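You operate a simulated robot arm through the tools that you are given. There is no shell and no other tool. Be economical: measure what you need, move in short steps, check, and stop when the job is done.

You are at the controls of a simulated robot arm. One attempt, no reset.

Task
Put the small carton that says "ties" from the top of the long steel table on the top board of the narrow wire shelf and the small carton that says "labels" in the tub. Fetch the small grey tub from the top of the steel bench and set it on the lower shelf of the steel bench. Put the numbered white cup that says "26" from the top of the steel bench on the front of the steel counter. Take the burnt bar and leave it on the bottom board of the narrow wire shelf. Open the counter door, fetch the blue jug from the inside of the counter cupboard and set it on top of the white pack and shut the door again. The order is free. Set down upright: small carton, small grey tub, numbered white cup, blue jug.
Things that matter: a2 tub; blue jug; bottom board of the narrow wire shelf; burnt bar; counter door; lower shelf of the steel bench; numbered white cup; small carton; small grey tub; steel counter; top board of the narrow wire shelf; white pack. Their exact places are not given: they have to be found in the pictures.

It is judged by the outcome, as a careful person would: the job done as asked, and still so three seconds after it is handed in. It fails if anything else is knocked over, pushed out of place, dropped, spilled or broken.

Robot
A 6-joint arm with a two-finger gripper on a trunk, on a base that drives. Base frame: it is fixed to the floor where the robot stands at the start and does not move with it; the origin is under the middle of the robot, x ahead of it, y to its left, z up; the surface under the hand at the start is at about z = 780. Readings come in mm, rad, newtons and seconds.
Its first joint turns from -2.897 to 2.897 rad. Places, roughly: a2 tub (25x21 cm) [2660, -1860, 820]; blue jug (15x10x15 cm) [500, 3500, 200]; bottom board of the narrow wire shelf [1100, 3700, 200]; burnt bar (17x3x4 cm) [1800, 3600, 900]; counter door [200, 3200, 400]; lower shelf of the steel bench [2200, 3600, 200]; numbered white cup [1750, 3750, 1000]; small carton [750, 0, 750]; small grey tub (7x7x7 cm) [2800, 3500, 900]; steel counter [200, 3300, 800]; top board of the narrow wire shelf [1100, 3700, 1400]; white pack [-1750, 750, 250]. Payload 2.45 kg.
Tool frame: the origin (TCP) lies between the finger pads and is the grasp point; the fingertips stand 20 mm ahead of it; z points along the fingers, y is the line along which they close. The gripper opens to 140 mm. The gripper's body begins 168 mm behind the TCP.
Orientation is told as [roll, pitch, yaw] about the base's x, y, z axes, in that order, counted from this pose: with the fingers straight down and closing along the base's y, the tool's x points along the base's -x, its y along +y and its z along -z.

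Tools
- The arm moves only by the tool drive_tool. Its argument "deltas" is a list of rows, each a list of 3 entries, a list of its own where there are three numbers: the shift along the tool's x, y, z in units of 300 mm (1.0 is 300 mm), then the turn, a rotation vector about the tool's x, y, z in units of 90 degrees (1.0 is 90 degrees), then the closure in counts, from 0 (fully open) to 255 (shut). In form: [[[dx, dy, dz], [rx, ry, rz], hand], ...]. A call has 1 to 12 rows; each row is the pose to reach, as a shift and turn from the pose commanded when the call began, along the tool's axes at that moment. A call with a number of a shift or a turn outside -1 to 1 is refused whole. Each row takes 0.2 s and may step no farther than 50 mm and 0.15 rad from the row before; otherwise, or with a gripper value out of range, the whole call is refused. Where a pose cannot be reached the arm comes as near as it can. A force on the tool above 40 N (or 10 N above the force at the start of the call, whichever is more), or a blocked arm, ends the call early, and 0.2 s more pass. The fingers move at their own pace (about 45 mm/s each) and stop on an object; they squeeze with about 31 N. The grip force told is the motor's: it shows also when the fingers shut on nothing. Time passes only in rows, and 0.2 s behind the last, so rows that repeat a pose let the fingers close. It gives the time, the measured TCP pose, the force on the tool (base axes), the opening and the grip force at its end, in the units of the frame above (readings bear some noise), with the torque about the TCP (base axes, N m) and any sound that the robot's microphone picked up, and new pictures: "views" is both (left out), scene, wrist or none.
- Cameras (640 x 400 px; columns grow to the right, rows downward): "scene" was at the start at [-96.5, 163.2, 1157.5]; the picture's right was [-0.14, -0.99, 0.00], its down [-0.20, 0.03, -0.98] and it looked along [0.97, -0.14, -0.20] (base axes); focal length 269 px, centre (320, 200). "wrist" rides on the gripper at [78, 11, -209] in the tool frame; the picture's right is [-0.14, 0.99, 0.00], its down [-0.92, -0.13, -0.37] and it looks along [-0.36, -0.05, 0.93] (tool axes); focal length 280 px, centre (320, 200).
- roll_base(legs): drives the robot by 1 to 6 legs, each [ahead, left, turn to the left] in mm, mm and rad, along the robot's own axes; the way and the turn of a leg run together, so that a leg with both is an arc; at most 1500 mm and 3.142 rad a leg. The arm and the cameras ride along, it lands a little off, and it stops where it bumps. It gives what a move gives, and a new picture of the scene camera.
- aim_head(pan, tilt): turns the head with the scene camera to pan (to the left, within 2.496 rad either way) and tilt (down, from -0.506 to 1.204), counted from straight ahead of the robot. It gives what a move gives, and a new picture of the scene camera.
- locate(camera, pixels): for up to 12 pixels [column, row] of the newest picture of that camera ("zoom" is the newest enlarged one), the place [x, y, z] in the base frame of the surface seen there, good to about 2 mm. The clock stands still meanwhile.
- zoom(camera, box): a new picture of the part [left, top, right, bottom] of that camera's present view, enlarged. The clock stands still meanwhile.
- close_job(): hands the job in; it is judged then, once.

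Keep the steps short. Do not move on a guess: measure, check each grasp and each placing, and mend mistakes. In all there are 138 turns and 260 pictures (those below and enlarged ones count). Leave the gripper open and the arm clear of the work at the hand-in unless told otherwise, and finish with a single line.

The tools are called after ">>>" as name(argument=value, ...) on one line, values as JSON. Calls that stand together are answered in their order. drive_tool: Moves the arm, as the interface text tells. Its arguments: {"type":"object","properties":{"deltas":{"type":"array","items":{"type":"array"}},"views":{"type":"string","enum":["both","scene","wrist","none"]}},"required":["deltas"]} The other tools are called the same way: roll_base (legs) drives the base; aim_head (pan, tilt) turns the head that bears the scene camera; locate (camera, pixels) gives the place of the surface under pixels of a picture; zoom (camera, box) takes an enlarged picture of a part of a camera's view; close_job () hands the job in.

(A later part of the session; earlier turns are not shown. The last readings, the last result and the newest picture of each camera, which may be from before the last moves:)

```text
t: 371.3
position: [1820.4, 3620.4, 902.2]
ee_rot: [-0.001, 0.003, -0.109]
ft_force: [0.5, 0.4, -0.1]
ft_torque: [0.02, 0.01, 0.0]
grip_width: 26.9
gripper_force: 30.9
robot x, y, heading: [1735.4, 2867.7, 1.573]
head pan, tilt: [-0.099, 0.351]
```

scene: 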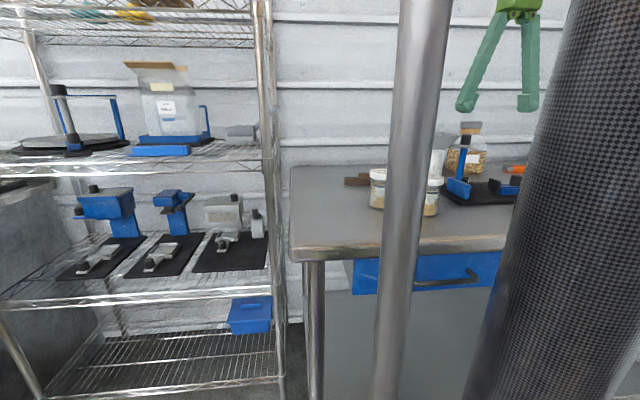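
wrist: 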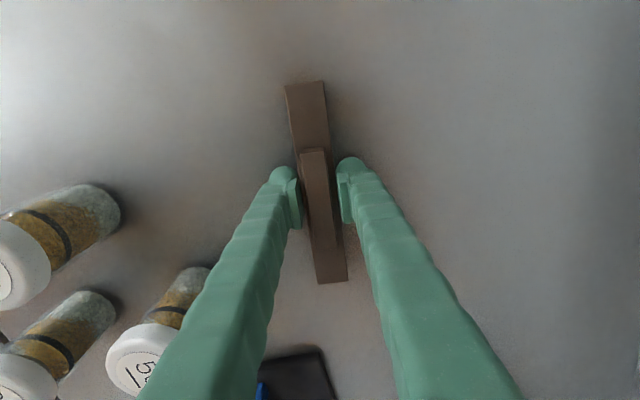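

Held (27 mm). I lift it clear of the jars and carry it to the free left front of the bench, turning it to lie along y, to regrasp it with a tilted hand for the low shelf.

>>> drive_tool(deltas=[[[0, 0, -0.1], [0, 0, 0], 255], [[0, 0, -0.24], [0, 0, 0], 255], [[0, 0, -0.38], [0, 0, 0], 255], [[0, 0, -0.48], [0, 0, 0], 255], [[0.05, -0.06, -0.48], [0, 0, -0.094], 255], [[0.1, -0.12, -0.48], [0, 0, -0.188], 255], [[0.15, -0.19, -0.48], [0, 0, -0.282], 255], [[0.2, -0.25, -0.48], [0, 0, -0.376], 255], [[0.25, -0.32, -0.48], [0, 0, -0.47], 255], [[0.3, -0.38, -0.48], [0, 0, -0.564], 255], [[0.36, -0.45, -0.48], [0, 0, -0.658], 255], [[0.413, -0.515, -0.48], [0, 0, -0.752], 255]], views="none")

>>> drive_tool(deltas=[[[0, 0, 0.05], [0, 0, -0.09], 255], [[0, 0, 0.15], [0, 0, -0.18], 255], [[0, 0, 0.27], [0, 0, -0.27], 255], [[0, 0, 0.38], [0, 0, -0.3], 255], [[0, 0, 0.45], [0, 0, -0.31], 255], [[0, 0, 0.468], [0, 0, -0.31], 255]], views="wrist")

```text
t: 373.9
position: [1679.7, 3480.1, 1045.3]
ee_rot: [0.003, 0.003, 1.077]
ft_force: [0.0, 0.4, -0.3]
ft_torque: [0.0, 0.01, -0.01]
grip_width: 27.1
gripper_force: 30.7
robot x, y, heading: [1735.4, 2868.1, 1.564]
head pan, tilt: [-0.099, 0.351]
```

```text
t: 375.3
position: [1679.9, 3479.5, 905.3]
ee_rot: [0.004, 0.002, 1.561]
ft_force: [-0.4, 0.6, -0.4]
ft_torque: [0.01, 0.02, -0.02]
grip_width: 26.6
gripper_force: 30.7
robot x, y, heading: [1728.8, 2867.1, 1.571]
head pan, tilt: [-0.099, 0.351]
```

wrist: 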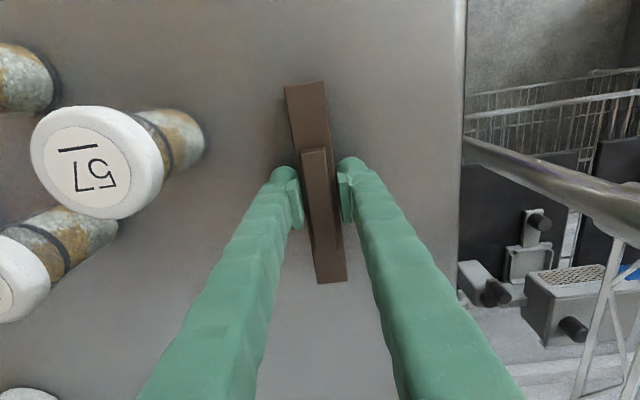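

I set it down (3 mm), open a little, tilt the hand 50° about the bar while rising slightly.

>>> drive_tool(deltas=[[[0, 0, 0.01], [0, 0, 0], 255], [[0, 0, 0.01], [0, 0, 0], 170], [[0, 0, 0.01], [0, 0, 0], 140], [[0, 0, 0.01], [0, 0, 0], 140], [[0, 0, -0.02], [0, -0.09, 0], 140], [[0, 0, -0.05], [0, -0.18, 0], 140], [[0, 0, -0.06], [0, -0.27, 0], 140], [[0, 0, -0.06], [0, -0.36, 0], 140], [[0, 0, -0.06], [0, -0.45, 0], 140], [[0, 0, -0.06], [0, -0.54, 0], 140], [[0, 0, -0.06], [0, -0.556, 0], 140]], views="wrist")

```text
t: 377.7
position: [1679.7, 3479.8, 924.1]
ee_rot: [0.005, -0.873, 1.559]
ft_force: [0.5, 0.5, -0.7]
ft_torque: [-0.02, 0.01, 0.0]
grip_width: 63.1
gripper_force: 0.0
robot x, y, heading: [1733.3, 2869.1, 1.569]
head pan, tilt: [-0.099, 0.351]
```

wrist: 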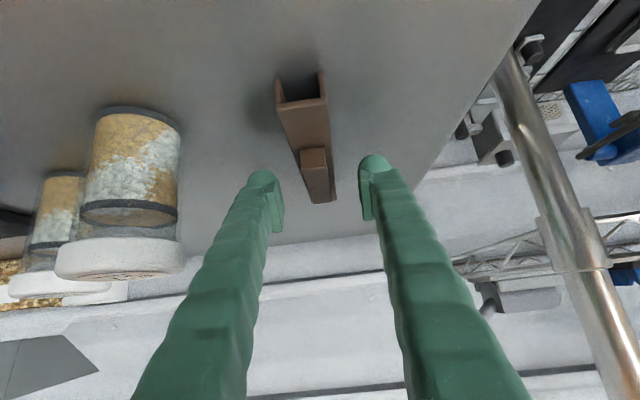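

I lower 15 mm and regrip.

>>> drive_tool(deltas=[[[0.019, 0, 0.016], [0, 0, 0], 140], [[0.036, 0, 0.03], [0, 0, 0], 140], [[0.036, 0, 0.03], [0, 0, 0], 255], [[0.036, 0, 0.03], [0, 0, 0], 255], [[0.036, 0, 0.03], [0, 0, 0], 255], [[0.036, 0, 0.03], [0, 0, 0], 255]], views="none")

>>> drive_tool(deltas=[[[-0.04, 0, -0.034], [0, 0, 0], 255], [[-0.1, 0, -0.084], [0, 0, 0], 255], [[-0.18, 0, -0.15], [0, 0, 0], 255], [[-0.26, 0, -0.22], [0, 0, 0], 255]], views="wrist")

```text
t: 379.1
position: [1679.1, 3479.9, 911.1]
ee_rot: [0.006, -0.873, 1.559]
ft_force: [1.0, -0.2, -0.4]
ft_torque: [0.0, -0.02, -0.03]
grip_width: 27.2
gripper_force: 31.1
robot x, y, heading: [1734.8, 2871.9, 1.568]
head pan, tilt: [-0.099, 0.351]
```

```text
t: 380.1
position: [1679.6, 3479.3, 1012.5]
ee_rot: [0.006, -0.871, 1.559]
ft_force: [0.6, -0.6, -1.1]
ft_torque: [-0.02, 0.02, 0.0]
grip_width: 27.3
gripper_force: 31.0
robot x, y, heading: [1733.5, 2870.9, 1.574]
head pan, tilt: [-0.099, 0.351]
```

wrist: 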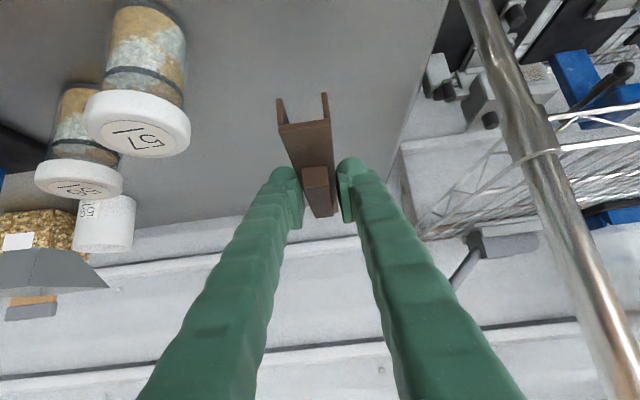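

Bar held level with a 50° hand. I back off and go to the front of the wire shelf.

>>> roll_base(legs=[[-560, 0, 0], [0, 640, 0]])

>>> aim_head(pan=0.05, tilt=0.45)

```text
t: 385.8
position: [1185.0, 2934.0, 1012.1]
ee_rot: [0.004, -0.873, 1.54]
ft_force: [0.1, 0.4, -0.3]
ft_torque: [0.01, -0.02, 0.04]
grip_width: 27.2
gripper_force: 30.7
robot x, y, heading: [1223.9, 2323.5, 1.545]
head pan, tilt: [-0.099, 0.351]
stopped in leg 2: the robot was blocked; the commanded pose is now the measured one
```

scene: 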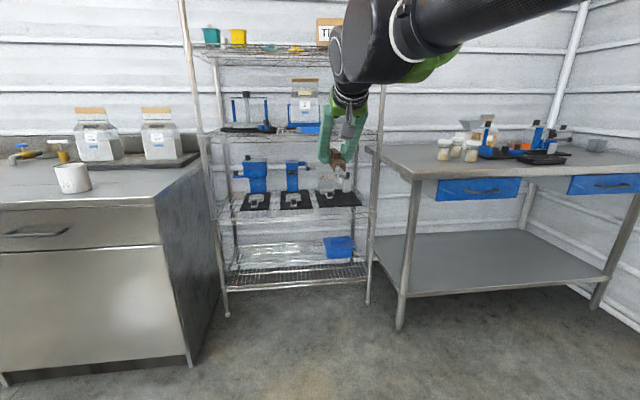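

```text
t: 386.5
position: [1183.2, 2933.5, 1012.0]
ee_rot: [0.005, -0.869, 1.538]
ft_force: [0.4, -0.1, 0.3]
ft_torque: [0.01, 0.01, 0.02]
grip_width: 27.4
gripper_force: 30.9
robot x, y, heading: [1228.6, 2320.5, 1.556]
head pan, tilt: [0.051, 0.45]
```

scene: 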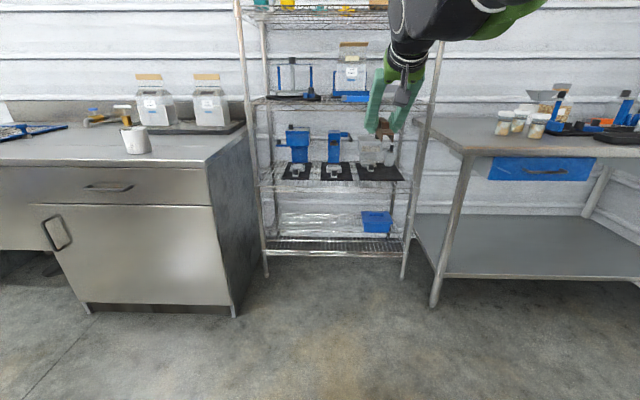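

The base touched the square table's corner and stopped. I move ahead first, and measure the bottom board.

>>> zoom(camera="scene", box=[240, 170, 440, 295])

>>> locate(camera="zoom", pixels=[[250, 238], [250, 258], [300, 240], [150, 240], [390, 165], [440, 200], [160, 60], [480, 60], [350, 245], [200, 150]])

```text
3.20 times, centred on (340, 232) of scene
```

zoom: 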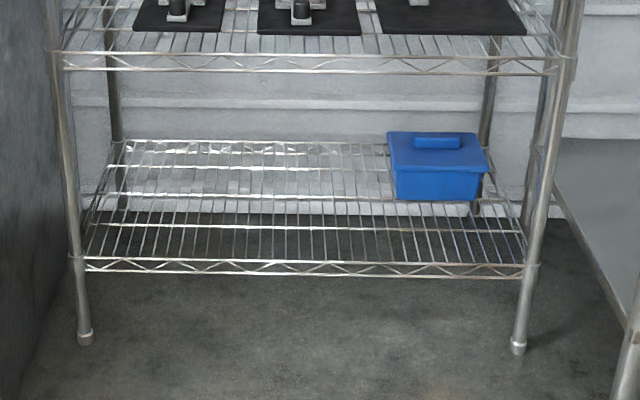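

```text
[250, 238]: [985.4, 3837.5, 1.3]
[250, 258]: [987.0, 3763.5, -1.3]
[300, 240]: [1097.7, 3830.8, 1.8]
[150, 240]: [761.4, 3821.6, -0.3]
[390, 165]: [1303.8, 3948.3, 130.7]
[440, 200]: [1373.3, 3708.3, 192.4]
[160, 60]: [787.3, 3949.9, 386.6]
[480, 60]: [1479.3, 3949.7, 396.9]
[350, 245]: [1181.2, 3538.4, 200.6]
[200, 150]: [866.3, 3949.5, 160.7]
```

Bottom deck is z≈200 with wires along y; blue tub on its right back. I step ahead 100 and left 75, then extend and lower the arm in front of the shelf.

>>> roll_base(legs=[[100, 0, 0.015], [0, 75, 0]])

>>> drive_tool(deltas=[[[0.06, 0, 0.13], [0, 0, 0], 255], [[0.12, 0, 0.26], [0, 0, 0], 255], [[0.18, 0, 0.39], [0, 0, 0], 255], [[0.24, 0, 0.52], [0, 0, 0], 255], [[0.3, 0, 0.65], [0, 0, 0], 255], [[0.36, 0, 0.78], [0, 0, 0], 255], [[0.42, 0, 0.91], [0, 0, 0], 255], [[0.456, 0, 1.0], [0, 0, 0], 255]], views="none")

>>> drive_tool(deltas=[[[0.06, 0, 0.13], [0, 0, 0], 255], [[0.12, 0, 0.26], [0, 0, 0], 255], [[0.18, 0, 0.39], [0, 0, 0], 255], [[0.24, 0, 0.52], [0, 0, 0], 255], [[0.3, 0, 0.65], [0, 0, 0], 255], [[0.36, 0, 0.78], [0, 0, 0], 255], [[0.42, 0, 0.91], [0, 0, 0], 255], [[0.456, 0, 1.0], [0, 0, 0], 255]], views="wrist")

```text
t: 388.3
position: [1102.2, 3032.9, 1013.1]
ee_rot: [0.005, -0.87, 1.554]
ft_force: [0.1, -0.4, -0.5]
ft_torque: [0.03, 0.01, -0.01]
grip_width: 27.1
gripper_force: 31.4
robot x, y, heading: [1154.0, 2425.0, 1.567]
head pan, tilt: [0.051, 0.45]
```

scene: 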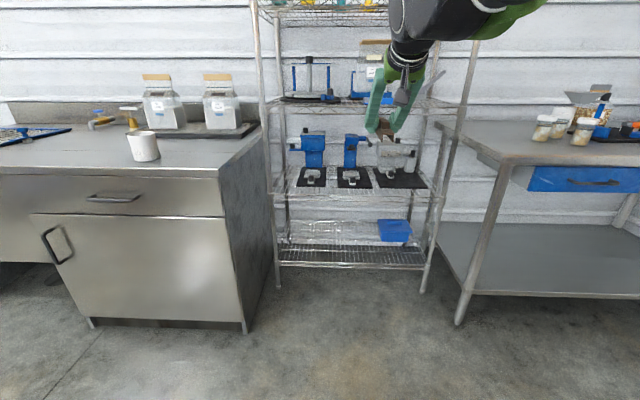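

```text
t: 390.1
position: [1102.4, 3172.3, 710.9]
ee_rot: [0.007, -0.871, 1.553]
ft_force: [0.4, -1.2, -0.1]
ft_torque: [0.03, -0.03, -0.02]
grip_width: 27.3
gripper_force: 30.9
robot x, y, heading: [1153.9, 2422.3, 1.568]
head pan, tilt: [0.051, 0.45]
```

```text
t: 391.9
position: [1104.2, 3327.0, 426.7]
ee_rot: [0.005, -0.867, 1.556]
ft_force: [0.6, 0.4, -1.0]
ft_torque: [0.01, 0.0, 0.0]
grip_width: 27.2
gripper_force: 31.4
out of reach, approached as far as the arm can: row 7, 8
robot x, y, heading: [1152.4, 2424.7, 1.562]
head pan, tilt: [0.051, 0.45]
```

wrist: 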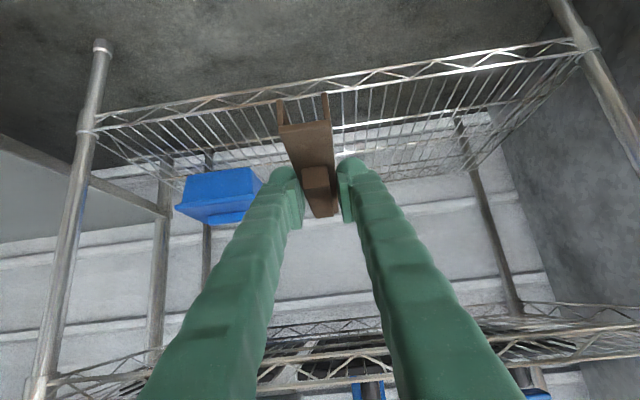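

I need a bit more radius when lower. I back 100, then extend and lower to z≈262, turning the hand 0.4 rad so the bar will lie across the wires.

>>> roll_base(legs=[[-110, 0, 0]])

>>> drive_tool(deltas=[[[0.016, 0, 0.123], [-0.0325, 0, -0.027], 255], [[0.033, 0, 0.246], [-0.065, 0, -0.055], 255], [[0.049, 0, 0.369], [-0.0975, 0, -0.082], 255], [[0.065, 0, 0.491], [-0.13, 0, -0.109], 255], [[0.082, 0, 0.614], [-0.1625, 0, -0.137], 255], [[0.098, 0, 0.737], [-0.195, 0, -0.164], 255]], views="wrist")

```text
t: 393.0
position: [1156.5, 3275.0, 426.8]
ee_rot: [0.003, -0.867, 1.509]
ft_force: [0.7, -0.5, 0.6]
ft_torque: [-0.01, 0.0, -0.03]
grip_width: 27.3
gripper_force: 31.0
robot x, y, heading: [1167.1, 2372.4, 1.519]
head pan, tilt: [0.051, 0.45]
stopped in leg 1: the robot was blocked; the commanded pose is now the measured one
```

scene: 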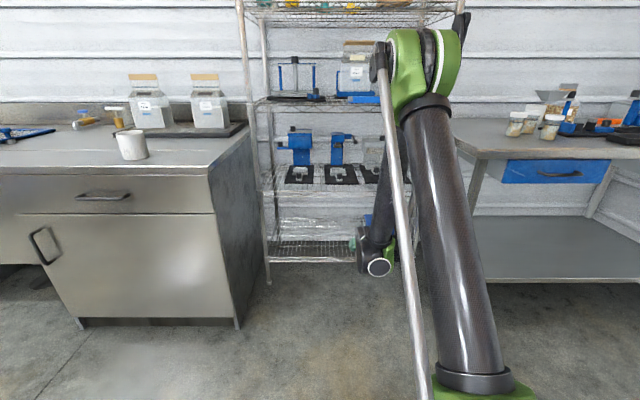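

```text
t: 394.4
position: [1163.4, 3425.2, 261.8]
ee_rot: [0.004, -0.869, 1.91]
ft_force: [-0.6, -0.2, 0.2]
ft_torque: [0.0, -0.02, -0.03]
grip_width: 27.3
gripper_force: 31.6
robot x, y, heading: [1164.5, 2373.0, 1.519]
head pan, tilt: [0.051, 0.45]
```

wrist: 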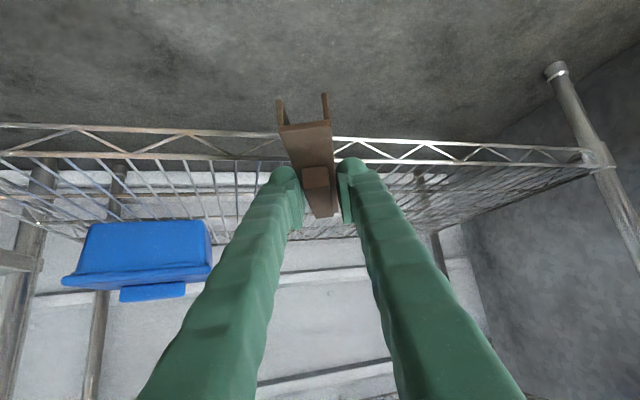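

In position outside; bar bottom ≈232, just over the front rail. I drive ahead 165 into the shelf.

>>> roll_base(legs=[[165, 0, 0]])

>>> drive_tool(deltas=[[[0.02, 0, 0.017], [0, 0, 0], 255], [[0.04, 0, 0.034], [0, 0, 0], 255], [[0.05, 0, 0.042], [0, 0, 0], 255]], views="wrist")

```text
t: 395.9
position: [1175.6, 3590.4, 262.7]
ee_rot: [0.005, -0.867, 1.904]
ft_force: [-0.6, -0.3, -0.4]
ft_torque: [-0.01, 0.03, -0.01]
grip_width: 27.3
gripper_force: 31.1
robot x, y, heading: [1170.1, 2534.7, 1.513]
head pan, tilt: [0.051, 0.45]
```

scene: 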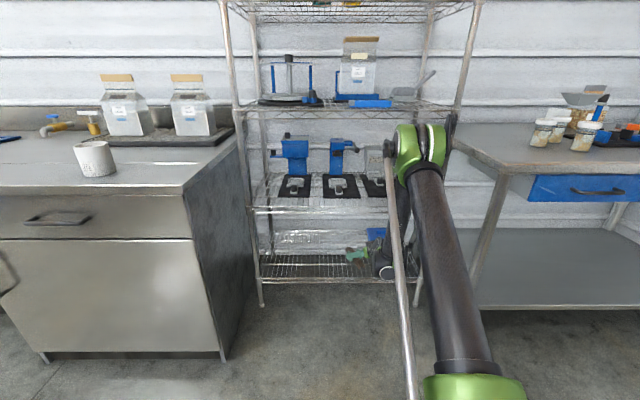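

```text
t: 396.6
position: [1176.3, 3589.1, 241.9]
ee_rot: [0.005, -0.87, 1.906]
ft_force: [0.7, 0.2, 0.2]
ft_torque: [0.02, -0.01, -0.04]
grip_width: 27.3
gripper_force: 30.9
robot x, y, heading: [1174.1, 2536.3, 1.52]
head pan, tilt: [0.051, 0.45]
```

wrist: 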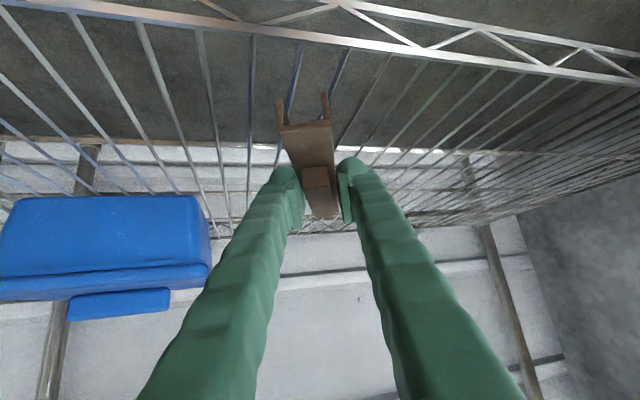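

I lower in small steps until contact.

>>> drive_tool(deltas=[[[0.008, 0, 0.007], [0, 0, 0], 255], [[0.014, 0, 0.012], [0, 0, 0], 255], [[0.02, 0, 0.017], [0, 0, 0], 255], [[0.026, 0, 0.022], [0, 0, 0], 255], [[0.032, 0, 0.027], [0, 0, 0], 255], [[0.038, 0, 0.032], [0, 0, 0], 255]], views="wrist")

```text
t: 398.1
position: [1174.9, 3589.2, 230.1]
ee_rot: [0.007, -0.873, 1.905]
ft_force: [-1.0, 1.0, 31.7]
ft_torque: [0.11, 0.06, 0.01]
grip_width: 27.2
gripper_force: 30.7
robot x, y, heading: [1173.3, 2535.9, 1.516]
head pan, tilt: [0.051, 0.45]
```

wrist: 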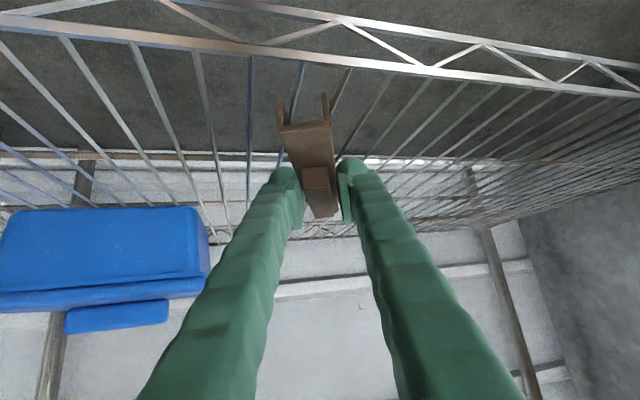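

Bar is on the deck (32 N). I open, rise 35 mm and look.

>>> drive_tool(deltas=[[[-0.004, 0, -0.003], [0, 0, 0], 200], [[-0.004, 0, -0.003], [0, 0, 0], 140], [[-0.004, 0, -0.003], [0, 0, 0], 140], [[-0.03, 0, -0.025], [0, 0, 0], 140], [[-0.06, 0, -0.05], [0, 0, 0], 140], [[-0.12, 0, -0.1], [0, 0, 0], 140]], views="wrist")

```text
t: 399.4
position: [1176.0, 3591.0, 275.7]
ee_rot: [0.005, -0.87, 1.905]
ft_force: [-0.2, 0.1, -0.2]
ft_torque: [-0.02, -0.03, 0.0]
grip_width: 63.1
gripper_force: 0.1
robot x, y, heading: [1175.1, 2537.6, 1.513]
head pan, tilt: [0.051, 0.45]
```

wrist: 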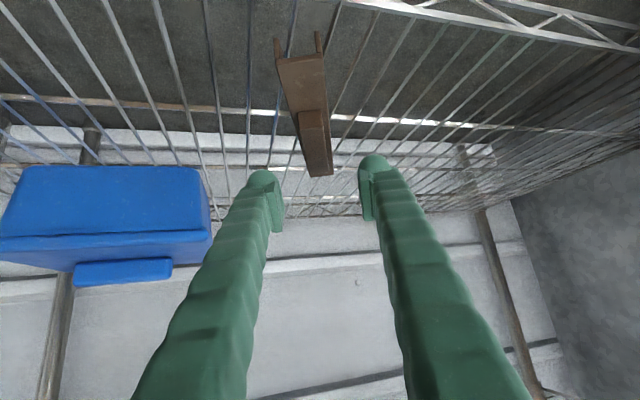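

Bar lies on the bottom board. I withdraw, raise the arm and go to the bench's right part for the grey tub.

>>> roll_base(legs=[[-140, 0, 0]])

>>> drive_tool(deltas=[[[-0.08, 0, -0.1], [0, 0, 0], 140], [[-0.16, 0, -0.2], [0, 0, 0], 140], [[-0.24, 0, -0.3], [0, 0, 0], 140], [[-0.32, 0, -0.4], [0, 0, 0], 140], [[-0.4, 0, -0.5], [0, 0, 0], 140], [[-0.47, 0, -0.62], [0, 0, 0], 140], [[-0.54, 0, -0.74], [0, 0, 0], 140], [[-0.6, 0, -0.86], [0, 0, 0], 140], [[-0.66, 0, -0.98], [0, 0, 0], 140]], views="none")

>>> drive_tool(deltas=[[[-0.08, 0, -0.1], [0.024, 0, 0.02], 140], [[-0.16, 0, -0.2], [0.049, 0, 0.041], 140], [[-0.24, 0, -0.3], [0.073, 0, 0.061], 140], [[-0.32, 0, -0.4], [0.098, 0, 0.082], 140], [[-0.4, 0, -0.5], [0.122, 0, 0.102], 140], [[-0.47, 0, -0.62], [0.146, 0, 0.123], 140], [[-0.54, 0, -0.74], [0.171, 0, 0.143], 140], [[-0.6, 0, -0.86], [0.195, 0, 0.164], 140], [[-0.66, 0, -0.98], [0.195, 0, 0.164], 140]], views="none")

```text
t: 400.8
position: [1167.0, 3447.7, 274.6]
ee_rot: [0.005, -0.869, 1.906]
ft_force: [-0.6, -0.5, 0.8]
ft_torque: [-0.01, -0.01, 0.0]
grip_width: 62.9
gripper_force: 0.0
robot x, y, heading: [1162.4, 2394.4, 1.519]
head pan, tilt: [0.051, 0.45]
```

scene: 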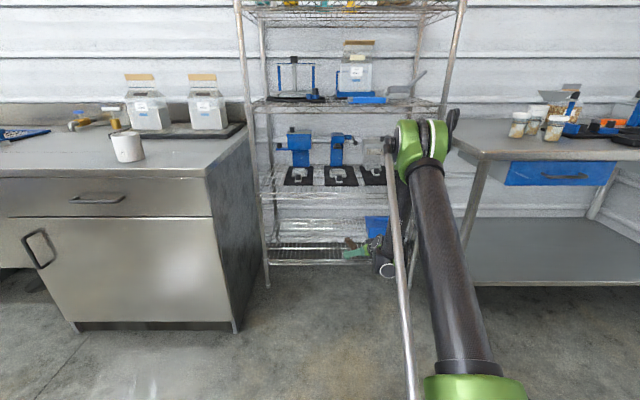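

```text
t: 402.8
position: [1201.0, 3355.7, 617.7]
ee_rot: [0.005, -0.869, 1.908]
ft_force: [0.1, 0.7, -0.7]
ft_torque: [0.0, -0.03, -0.01]
grip_width: 62.7
gripper_force: 0.0
robot x, y, heading: [1165.6, 2393.6, 1.522]
head pan, tilt: [0.051, 0.45]
```

```text
t: 404.8
position: [1233.4, 3266.7, 956.8]
ee_rot: [0.003, -0.866, 1.508]
ft_force: [-0.3, -1.0, 0.5]
ft_torque: [0.03, 0.01, 0.0]
grip_width: 63.1
gripper_force: 0.1
robot x, y, heading: [1165.6, 2394.2, 1.519]
head pan, tilt: [0.051, 0.45]
```

>>> drive_tool(deltas=[[[0.022, 0, -0.137], [0, 0, 0], 100], [[0.045, 0, -0.274], [0, 0, 0], 60], [[0.067, 0, -0.411], [0, 0, 0], 30], [[0.089, 0, -0.549], [0, 0, 0], 0], [[0.111, 0, -0.686], [0, 0, 0], 0], [[0.134, 0, -0.823], [0, 0, 0], 0], [[0.156, 0, -0.96], [0, 0, 0], 0]], views="none")

>>> roll_base(legs=[[120, 0, 0.05], [0, -1180, 0]])

>>> aim_head(pan=-0.15, tilt=0.3)

```text
t: 406.4
position: [1218.1, 3015.4, 1107.2]
ee_rot: [0.002, -0.868, 1.507]
ft_force: [0.1, 0.3, 0.3]
ft_torque: [-0.05, 0.0, -0.02]
grip_width: 140.1
gripper_force: 0.1
robot x, y, heading: [1164.1, 2393.5, 1.518]
head pan, tilt: [0.051, 0.45]
```

```text
t: 413.2
position: [2382.2, 3119.9, 1107.6]
ee_rot: [0.003, -0.868, 1.536]
ft_force: [0.4, 0.6, 0.2]
ft_torque: [-0.01, 0.02, 0.0]
grip_width: 139.6
gripper_force: 0.1
robot x, y, heading: [2345.7, 2494.6, 1.545]
head pan, tilt: [0.051, 0.45]
```

scene: 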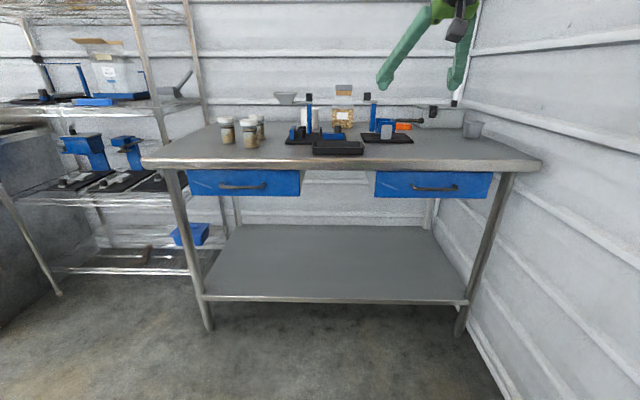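

```text
t: 413.9
position: [2382.3, 3121.6, 1108.1]
ee_rot: [0.002, -0.868, 1.536]
ft_force: [-0.7, -0.2, -0.1]
ft_torque: [-0.02, 0.02, -0.03]
grip_width: 140.1
gripper_force: 0.0
robot x, y, heading: [2348.1, 2501.0, 1.543]
head pan, tilt: [-0.15, 0.3]
```

scene: 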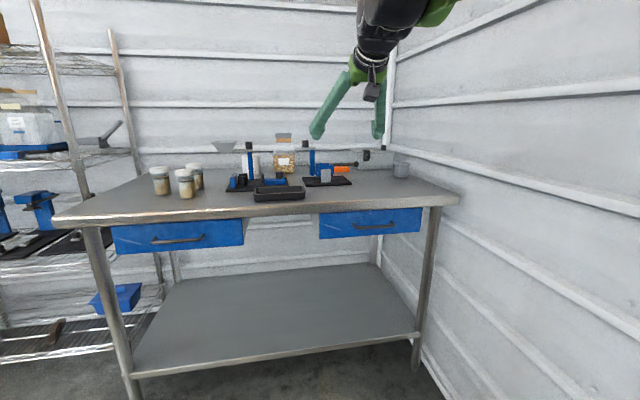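

The small grey tub is at (401,169). I zoom and measure it.

>>> zoom(camera="scene", box=[340, 130, 460, 210])

>>> locate(camera="zoom", pixels=[[285, 180], [350, 178], [290, 230], [345, 230], [318, 205], [318, 182], [318, 232], [230, 240], [320, 280], [90, 170], [200, 190]])

>>> locate(camera="scene", pixels=[[453, 198], [436, 230], [415, 335], [250, 340], [150, 365], [300, 300], [370, 225], [250, 375]])

```text
5.00 times, centred on (400, 170) of scene
```

zoom: 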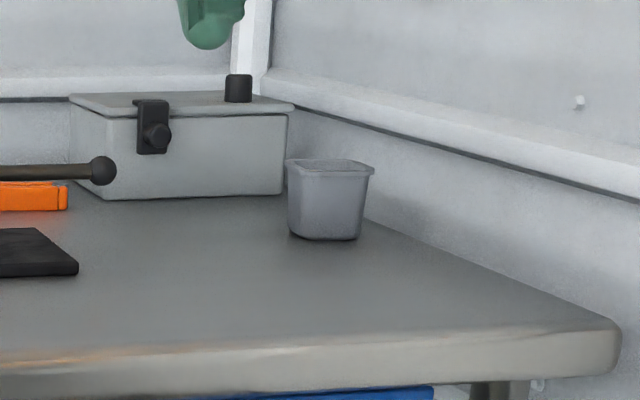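

```text
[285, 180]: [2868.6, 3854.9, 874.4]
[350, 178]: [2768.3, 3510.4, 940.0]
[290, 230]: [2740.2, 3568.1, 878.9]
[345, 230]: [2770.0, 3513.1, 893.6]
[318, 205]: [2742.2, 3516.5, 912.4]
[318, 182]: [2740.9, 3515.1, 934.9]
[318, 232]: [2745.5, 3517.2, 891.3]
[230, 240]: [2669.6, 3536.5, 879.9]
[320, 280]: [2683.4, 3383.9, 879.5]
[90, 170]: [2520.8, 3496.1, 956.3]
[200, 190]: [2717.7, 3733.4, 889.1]
```

```text
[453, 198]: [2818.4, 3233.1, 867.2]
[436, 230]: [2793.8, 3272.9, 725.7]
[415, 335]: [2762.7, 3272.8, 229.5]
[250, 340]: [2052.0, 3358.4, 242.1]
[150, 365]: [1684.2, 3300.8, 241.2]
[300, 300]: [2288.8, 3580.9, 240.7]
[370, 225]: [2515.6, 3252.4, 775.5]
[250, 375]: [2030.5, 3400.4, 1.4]
```

Tub: centre ≈(2742,3548), 66 mm wide, z 879–948. I shift the hand right 265 first, then drive to about (2440,2885).

>>> drive_tool(deltas=[[[0, -0.14, 0], [0, 0, 0], 40], [[0, -0.28, 0], [0, 0, 0], 40], [[0, -0.42, 0], [0, 0, 0], 40], [[0, -0.56, 0], [0, 0, 0], 40], [[0, -0.7, 0], [0, 0, 0], 40], [[0, -0.84, 0], [0, 0, 0], 40], [[0, -0.88, 0], [0, 0, 0], 40]], views="none")

>>> roll_base(legs=[[0, -85, 0.027], [300, 0, 0]])

>>> drive_tool(deltas=[[[0, 0, 0], [0, 0, 0], 40]], views="wrist")

```text
t: 415.5
position: [2645.4, 3112.9, 1105.1]
ee_rot: [0.002, -0.869, 1.534]
ft_force: [0.2, -0.4, 0.3]
ft_torque: [0.02, 0.04, 0.02]
grip_width: 118.1
gripper_force: 0.0
robot x, y, heading: [2344.6, 2497.7, 1.54]
head pan, tilt: [-0.15, 0.3]
```

```text
t: 418.3
position: [2711.2, 3426.3, 1105.6]
ee_rot: [0.003, -0.869, 1.564]
ft_force: [-0.2, 0.0, -0.5]
ft_torque: [0.01, -0.02, 0.0]
grip_width: 118.0
gripper_force: 0.2
robot x, y, heading: [2429.0, 2803.3, 1.572]
head pan, tilt: [-0.15, 0.3]
```

scene: 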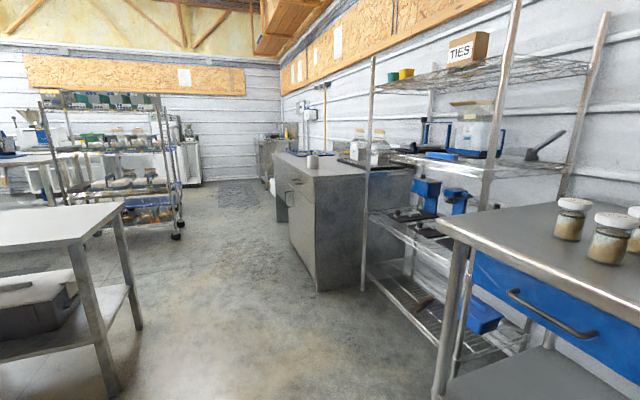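

```text
t: 418.7
position: [2710.8, 3426.1, 1105.9]
ee_rot: [0.003, -0.868, 1.564]
ft_force: [0.0, -0.4, -0.2]
ft_torque: [0.04, 0.02, 0.02]
grip_width: 117.9
gripper_force: 0.1
robot x, y, heading: [2428.4, 2806.3, 1.573]
head pan, tilt: [-0.15, 0.3]
```

wrist: 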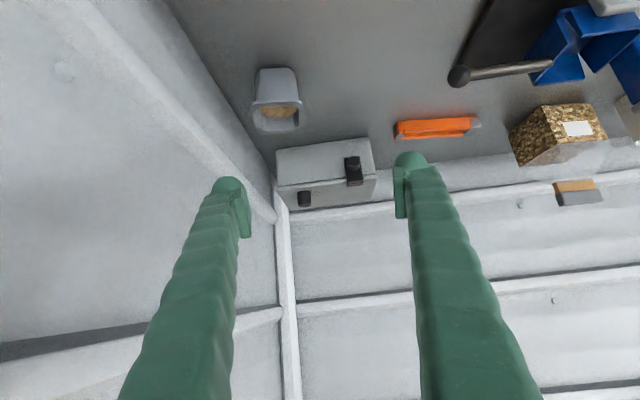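

The tub holds grain, so it must stay level. I measure its rim.

>>> locate(camera="wrist", pixels=[[254, 103], [302, 102], [262, 72], [295, 70], [277, 90], [258, 128], [299, 126], [277, 112], [250, 150]])

```text
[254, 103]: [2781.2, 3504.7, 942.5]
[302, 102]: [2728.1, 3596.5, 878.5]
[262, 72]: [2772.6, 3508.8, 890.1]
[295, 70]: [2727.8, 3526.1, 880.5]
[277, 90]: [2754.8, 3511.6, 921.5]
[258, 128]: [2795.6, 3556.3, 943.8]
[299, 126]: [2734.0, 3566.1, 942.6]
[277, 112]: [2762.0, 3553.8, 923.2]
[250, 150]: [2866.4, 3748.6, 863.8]
```

Rim centre ≈(2758,3536), turned −0.17. I approach with the fingers straddling it, TCP to z≈919.

>>> drive_tool(deltas=[[[0.02, -0.08, 0.07], [0.03, 0, 0.025], 40], [[0.04, -0.154, 0.14], [0.06, 0, 0.05], 40], [[0.085, -0.154, 0.26], [0.083, 0, 0.07], 40], [[0.13, -0.154, 0.38], [0.083, 0, 0.07], 40], [[0.175, -0.154, 0.5], [0.083, 0, 0.07], 40]], views="wrist")

```text
t: 419.9
position: [2756.3, 3505.9, 966.1]
ee_rot: [0.003, -0.868, 1.393]
ft_force: [-0.1, -0.4, -0.1]
ft_torque: [0.01, 0.0, -0.01]
grip_width: 118.2
gripper_force: 0.0
robot x, y, heading: [2427.0, 2805.5, 1.573]
head pan, tilt: [-0.15, 0.3]
```

wrist: 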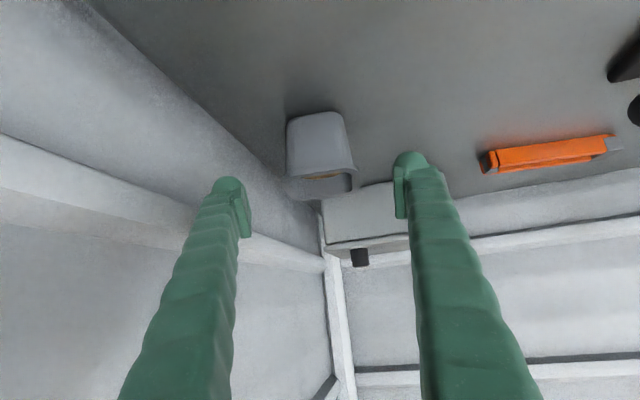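

Aligned. I continue to the grasp height and close.

>>> drive_tool(deltas=[[[0.025, 0.005, 0.08], [0, 0, 0], 40], [[0.045, 0.008, 0.145], [0, 0, 0], 40], [[0.056, 0.008, 0.182], [0, 0, 0], 40], [[0.056, 0.008, 0.182], [0, 0, 0], 255], [[0.056, 0.008, 0.182], [0, 0, 0], 255], [[0.056, 0.008, 0.182], [0, 0, 0], 255], [[0.056, 0.008, 0.182], [0, 0, 0], 255], [[0.056, 0.008, 0.182], [0, 0, 0], 255], [[0.056, 0.008, 0.182], [0, 0, 0], 255]], views="wrist")

```text
t: 421.9
position: [2761.5, 3537.6, 918.2]
ee_rot: [0.004, -0.869, 1.392]
ft_force: [0.0, 0.0, 0.0]
ft_torque: [-0.01, -0.03, -0.02]
grip_width: 64.5
gripper_force: 30.4
robot x, y, heading: [2429.8, 2803.3, 1.58]
head pan, tilt: [-0.15, 0.3]
```

wrist: 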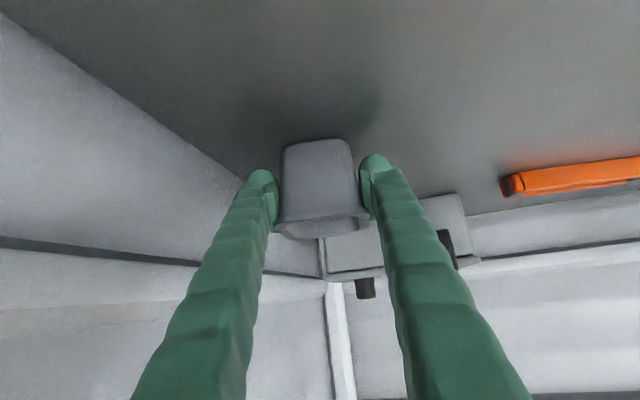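

Held (64.5 mm). I lift straight up 70 mm gently.

>>> drive_tool(deltas=[[[-0.02, 0, -0.017], [0, 0, 0], 255], [[-0.06, 0, -0.05], [0, 0, 0], 255], [[-0.12, 0, -0.1], [0, 0, 0], 255], [[-0.18, 0, -0.15], [0, 0, 0], 255]], views="wrist")

>>> roll_base(legs=[[-300, 0, 0]])

```text
t: 422.9
position: [2760.5, 3536.9, 991.5]
ee_rot: [0.003, -0.867, 1.393]
ft_force: [0.3, -0.1, -0.2]
ft_torque: [0.0, -0.01, 0.04]
grip_width: 64.6
gripper_force: 31.3
robot x, y, heading: [2429.4, 2802.5, 1.576]
head pan, tilt: [-0.15, 0.3]
```

wrist: 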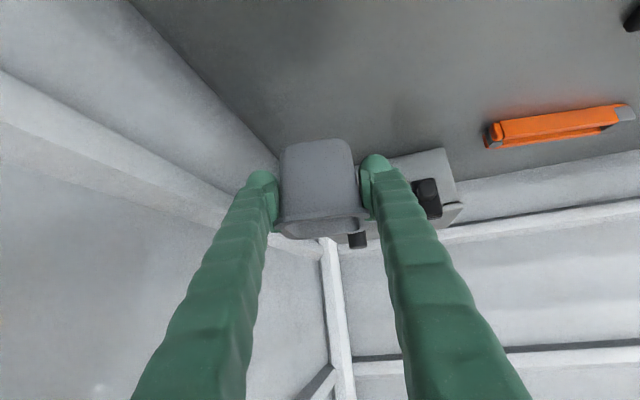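

```text
t: 424.9
position: [2757.7, 3239.3, 991.5]
ee_rot: [0.003, -0.868, 1.4]
ft_force: [0.1, 0.0, -0.7]
ft_torque: [-0.01, -0.01, 0.01]
grip_width: 64.6
gripper_force: 31.0
robot x, y, heading: [2431.6, 2502.8, 1.582]
head pan, tilt: [-0.15, 0.3]
5 turns are left
```

scene: 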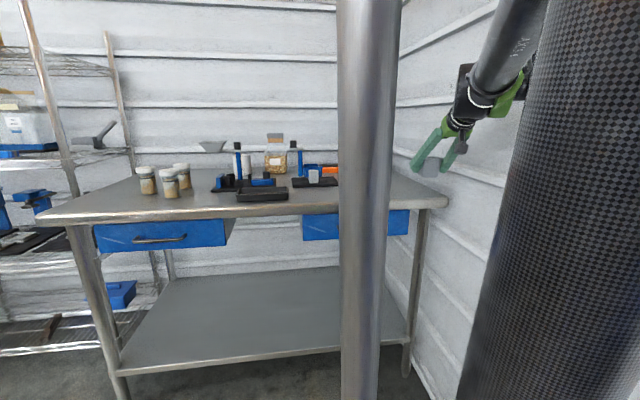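

Few turns remain, so I bundle steps: go left 420 and back 330 to open floor in front of the bench, then extend and lower the arm to z≈306 with the tub level.

>>> roll_base(legs=[[0, 420, 0], [-330, 0, 0]])

>>> drive_tool(deltas=[[[0.068, 0, 0.107], [0, 0, 0], 255], [[0.136, 0, 0.214], [0, 0, 0], 255], [[0.204, 0, 0.32], [0, 0, 0], 255], [[0.272, 0, 0.427], [0, 0, 0], 255], [[0.339, 0, 0.534], [0, 0, 0], 255], [[0.407, 0, 0.64], [0, 0, 0], 255], [[0.475, 0, 0.747], [0, 0, 0], 255], [[0.543, 0, 0.854], [0, 0, 0], 255]], views="none")

>>> drive_tool(deltas=[[[0.06, 0, 0.103], [0, 0, 0], 255], [[0.12, 0, 0.206], [0, 0, 0], 255], [[0.181, 0, 0.309], [0, 0, 0], 255], [[0.241, 0, 0.412], [0, 0, 0], 255], [[0.301, 0, 0.515], [0, 0, 0], 255], [[0.361, 0, 0.618], [0, 0, 0], 255], [[0.422, 0, 0.721], [0, 0, 0], 255], [[0.482, 0, 0.824], [0, 0, 0], 255]], views="none")

>>> drive_tool(deltas=[[[0.036, 0, 0.118], [0, 0, 0], 255], [[0.073, 0, 0.237], [0, 0, 0], 255], [[0.109, 0, 0.355], [0, 0, 0], 255], [[0.145, 0, 0.473], [0, 0, 0], 255], [[0.145, 0, 0.473], [0, 0, 0], 255]], views="both")

>>> locate(camera="wrist", pixels=[[100, 100], [500, 100], [500, 60], [100, 60], [320, 60], [320, 100], [550, 140], [320, 20]])

```text
t: 429.3
position: [2339.9, 2899.5, 991.2]
ee_rot: [0.002, -0.868, 1.398]
ft_force: [-0.1, -0.6, -0.6]
ft_torque: [-0.02, -0.01, 0.02]
grip_width: 64.2
gripper_force: 31.1
robot x, y, heading: [2007.3, 2168.0, 1.579]
head pan, tilt: [-0.15, 0.3]
```

scene: 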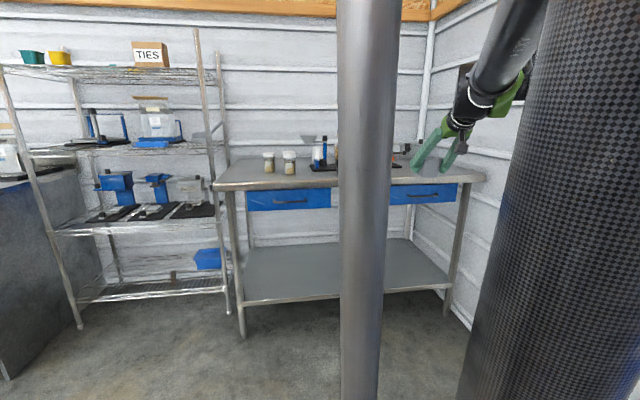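

```text
t: 431.1
position: [2356.4, 2991.3, 700.7]
ee_rot: [0.003, -0.867, 1.397]
ft_force: [-0.2, 0.3, -0.9]
ft_torque: [0.06, -0.03, 0.0]
grip_width: 64.3
gripper_force: 30.5
robot x, y, heading: [2009.9, 2169.6, 1.576]
head pan, tilt: [-0.15, 0.3]
```

```text
t: 432.9
position: [2370.5, 3085.7, 430.1]
ee_rot: [0.005, -0.868, 1.398]
ft_force: [0.5, -0.6, -1.0]
ft_torque: [0.01, 0.05, 0.02]
grip_width: 64.5
gripper_force: 31.4
robot x, y, heading: [2011.1, 2168.6, 1.574]
head pan, tilt: [-0.15, 0.3]
```

```text
t: 434.1
position: [2383.6, 3163.1, 305.3]
ee_rot: [0.004, -0.869, 1.4]
ft_force: [0.1, 0.5, -0.8]
ft_torque: [0.0, 0.0, 0.04]
grip_width: 64.5
gripper_force: 31.2
robot x, y, heading: [2008.9, 2165.6, 1.58]
head pan, tilt: [-0.15, 0.3]
```

scene: 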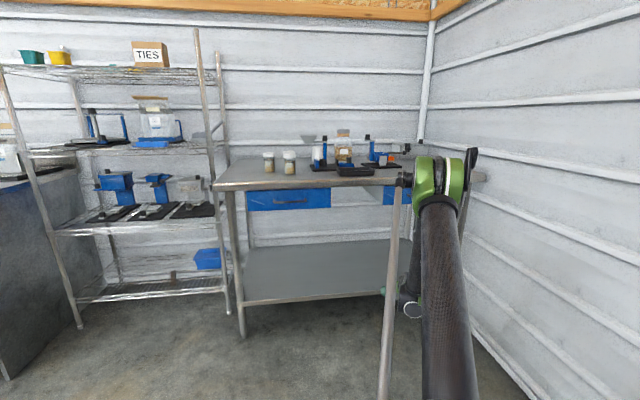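
wrist: 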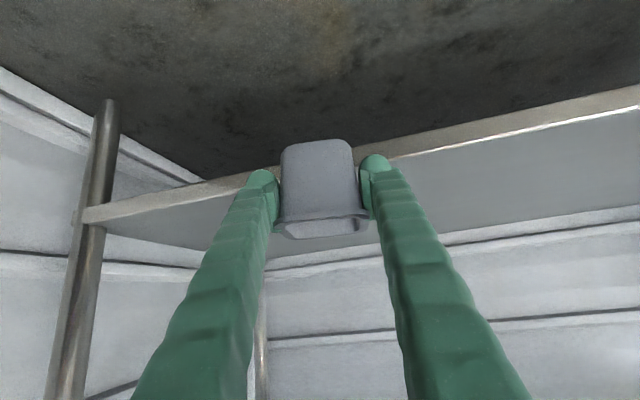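

```text
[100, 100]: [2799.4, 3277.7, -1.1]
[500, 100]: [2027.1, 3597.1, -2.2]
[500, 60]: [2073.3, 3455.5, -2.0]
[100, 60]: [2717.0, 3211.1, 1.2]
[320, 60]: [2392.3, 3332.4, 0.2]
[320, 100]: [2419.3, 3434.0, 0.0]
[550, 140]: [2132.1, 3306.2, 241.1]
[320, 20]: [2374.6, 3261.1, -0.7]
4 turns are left
```

Level and clear in front of the lower shelf (z=241). I drive ahead 230 so the tub is over the shelf, then lower in small steps to contact.

>>> roll_base(legs=[[230, 0, 0]])

>>> drive_tool(deltas=[[[0.025, 0, 0.0216], [0, 0, 0], 255], [[0.041, 0, 0.0345], [0, 0, 0], 255], [[0.051, 0, 0.043], [0, 0, 0], 255], [[0.056, 0, 0.0475], [0, 0, 0], 255], [[0.061, 0, 0.052], [0, 0, 0], 255], [[0.066, 0, 0.056], [0, 0, 0], 255], [[0.071, 0, 0.0605], [0, 0, 0], 255], [[0.076, 0, 0.065], [0, 0, 0], 255]], views="both")

>>> locate(camera="wrist", pixels=[[316, 150], [316, 130], [250, 100], [400, 100], [500, 60], [150, 120]])

```text
t: 435.8
position: [2380.1, 3394.4, 305.1]
ee_rot: [0.004, -0.867, 1.399]
ft_force: [-0.4, 0.9, -0.7]
ft_torque: [0.02, 0.0, 0.0]
grip_width: 64.3
gripper_force: 30.7
robot x, y, heading: [2008.0, 2400.1, 1.58]
head pan, tilt: [-0.15, 0.3]
```

scene: 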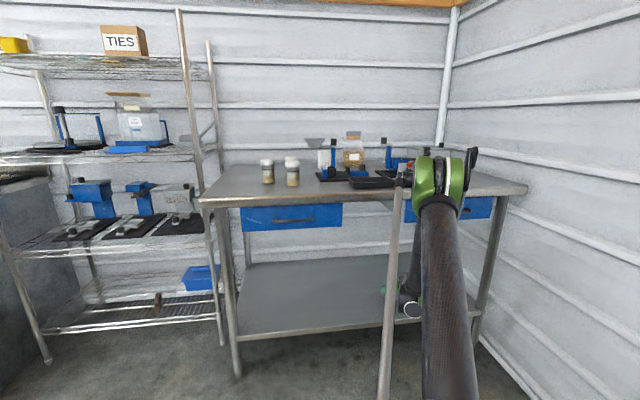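

```text
t: 437.6
position: [2378.7, 3393.4, 278.6]
ee_rot: [0.002, -0.869, 1.4]
ft_force: [-1.1, 1.5, 20.3]
ft_torque: [-0.11, -0.55, 0.08]
grip_width: 64.7
gripper_force: 30.8
robot x, y, heading: [2010.5, 2396.3, 1.584]
head pan, tilt: [-0.15, 0.3]
```

scene: 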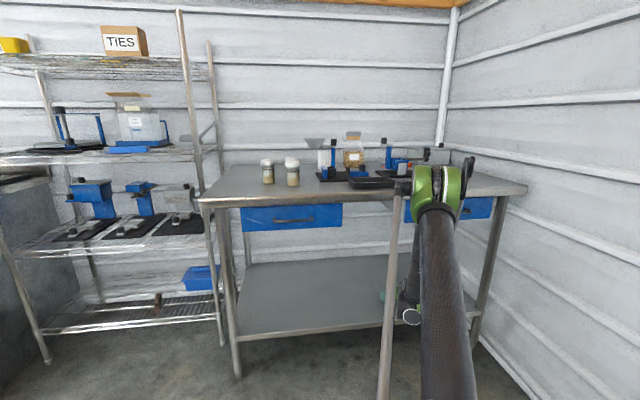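
wrist: 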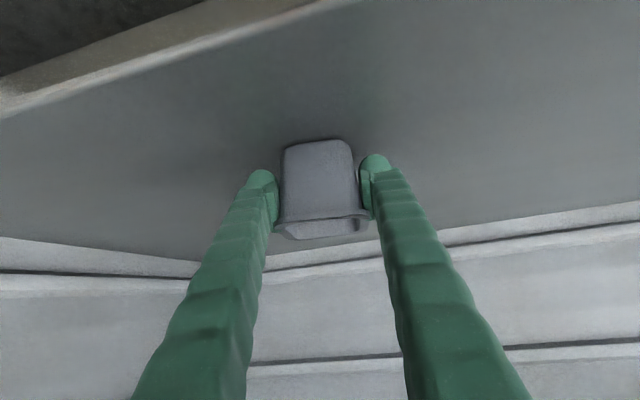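

```text
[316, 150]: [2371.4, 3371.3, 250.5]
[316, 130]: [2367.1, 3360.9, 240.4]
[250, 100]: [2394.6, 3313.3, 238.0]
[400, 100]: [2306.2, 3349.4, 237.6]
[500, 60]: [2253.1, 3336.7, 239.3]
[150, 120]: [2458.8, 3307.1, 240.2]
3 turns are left
```

Tub rests on the lower shelf (20 N). I open fully, back straight out, and check.

>>> drive_tool(deltas=[[[-0.003, 0, -0.003], [0, 0, 0], 200], [[-0.003, 0, -0.003], [0, 0, 0], 100], [[-0.003, 0, -0.003], [0, 0, 0], 0], [[-0.003, 0, -0.003], [0, 0, 0], 0], [[-0.003, 0, -0.003], [0, 0, 0], 0], [[-0.003, 0, -0.003], [0, 0, 0], 0]], views="none")

>>> roll_base(legs=[[-260, 0, 0]])

>>> drive_tool(deltas=[[[-0.07, 0, -0.08], [0, 0, 0], 0], [[-0.14, 0, -0.16], [0, 0, 0], 0], [[-0.21, 0, -0.24], [0, 0, 0], 0]], views="both")

>>> zoom(camera="wrist", box=[160, 60, 480, 260])

>>> zoom(camera="scene", box=[0, 20, 240, 340])

```text
t: 439.0
position: [2379.2, 3392.8, 278.2]
ee_rot: [0.003, -0.867, 1.399]
ft_force: [0.1, -0.2, 0.1]
ft_torque: [0.03, 0.01, 0.04]
grip_width: 140.3
gripper_force: 0.2
robot x, y, heading: [2007.3, 2394.0, 1.579]
head pan, tilt: [-0.15, 0.3]
```

```text
t: 440.9
position: [2383.7, 3124.7, 278.0]
ee_rot: [0.003, -0.868, 1.396]
ft_force: [-0.4, -0.8, -0.1]
ft_torque: [-0.01, -0.03, 0.0]
grip_width: 140.0
gripper_force: 0.1
robot x, y, heading: [2010.9, 2131.4, 1.58]
head pan, tilt: [-0.15, 0.3]
```

scene: 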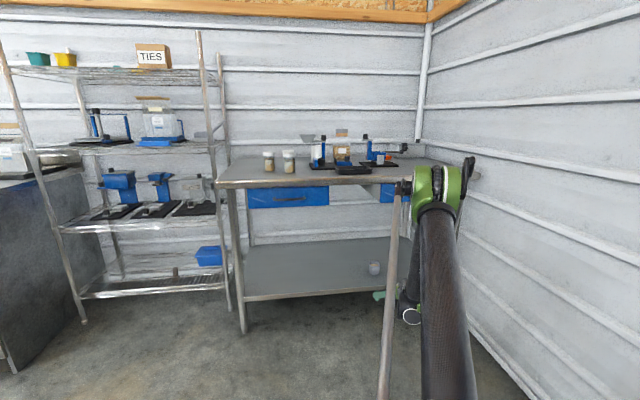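

```text
t: 441.7
position: [2380.5, 3112.7, 372.8]
ee_rot: [0.003, -0.868, 1.397]
ft_force: [-0.1, 0.0, -1.1]
ft_torque: [-0.04, 0.01, 0.01]
grip_width: 140.0
gripper_force: 0.1
robot x, y, heading: [2008.4, 2126.8, 1.577]
head pan, tilt: [-0.15, 0.3]
```

scene: 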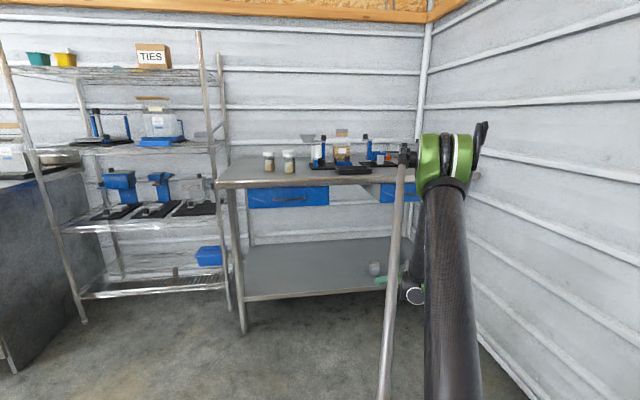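
wrist: 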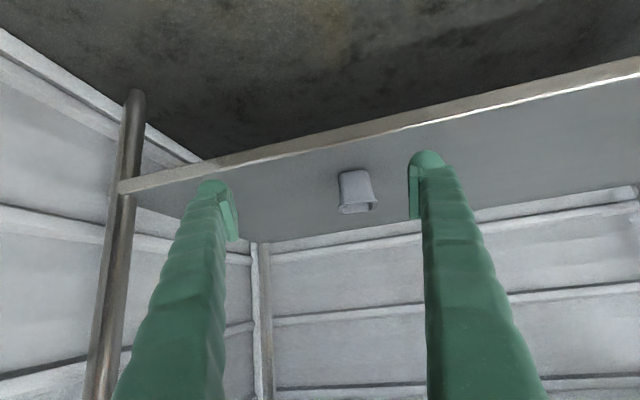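

```text
2.00 times, centred on (320, 160) of wrist
```

zoom: 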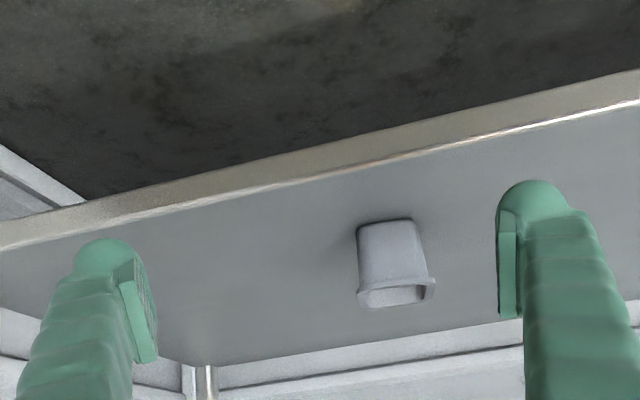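

```text
1.25 times, centred on (120, 180) of scene
2 turns are left
```

zoom: 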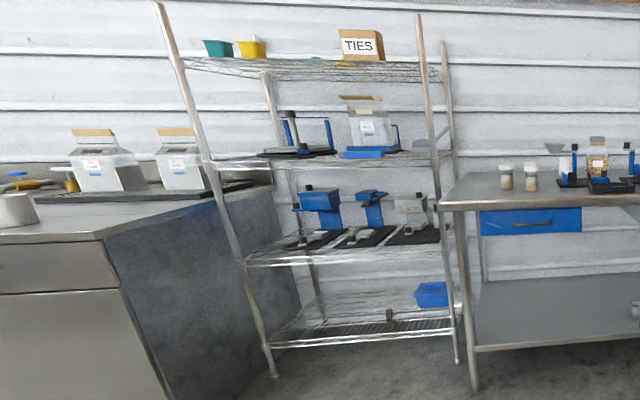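

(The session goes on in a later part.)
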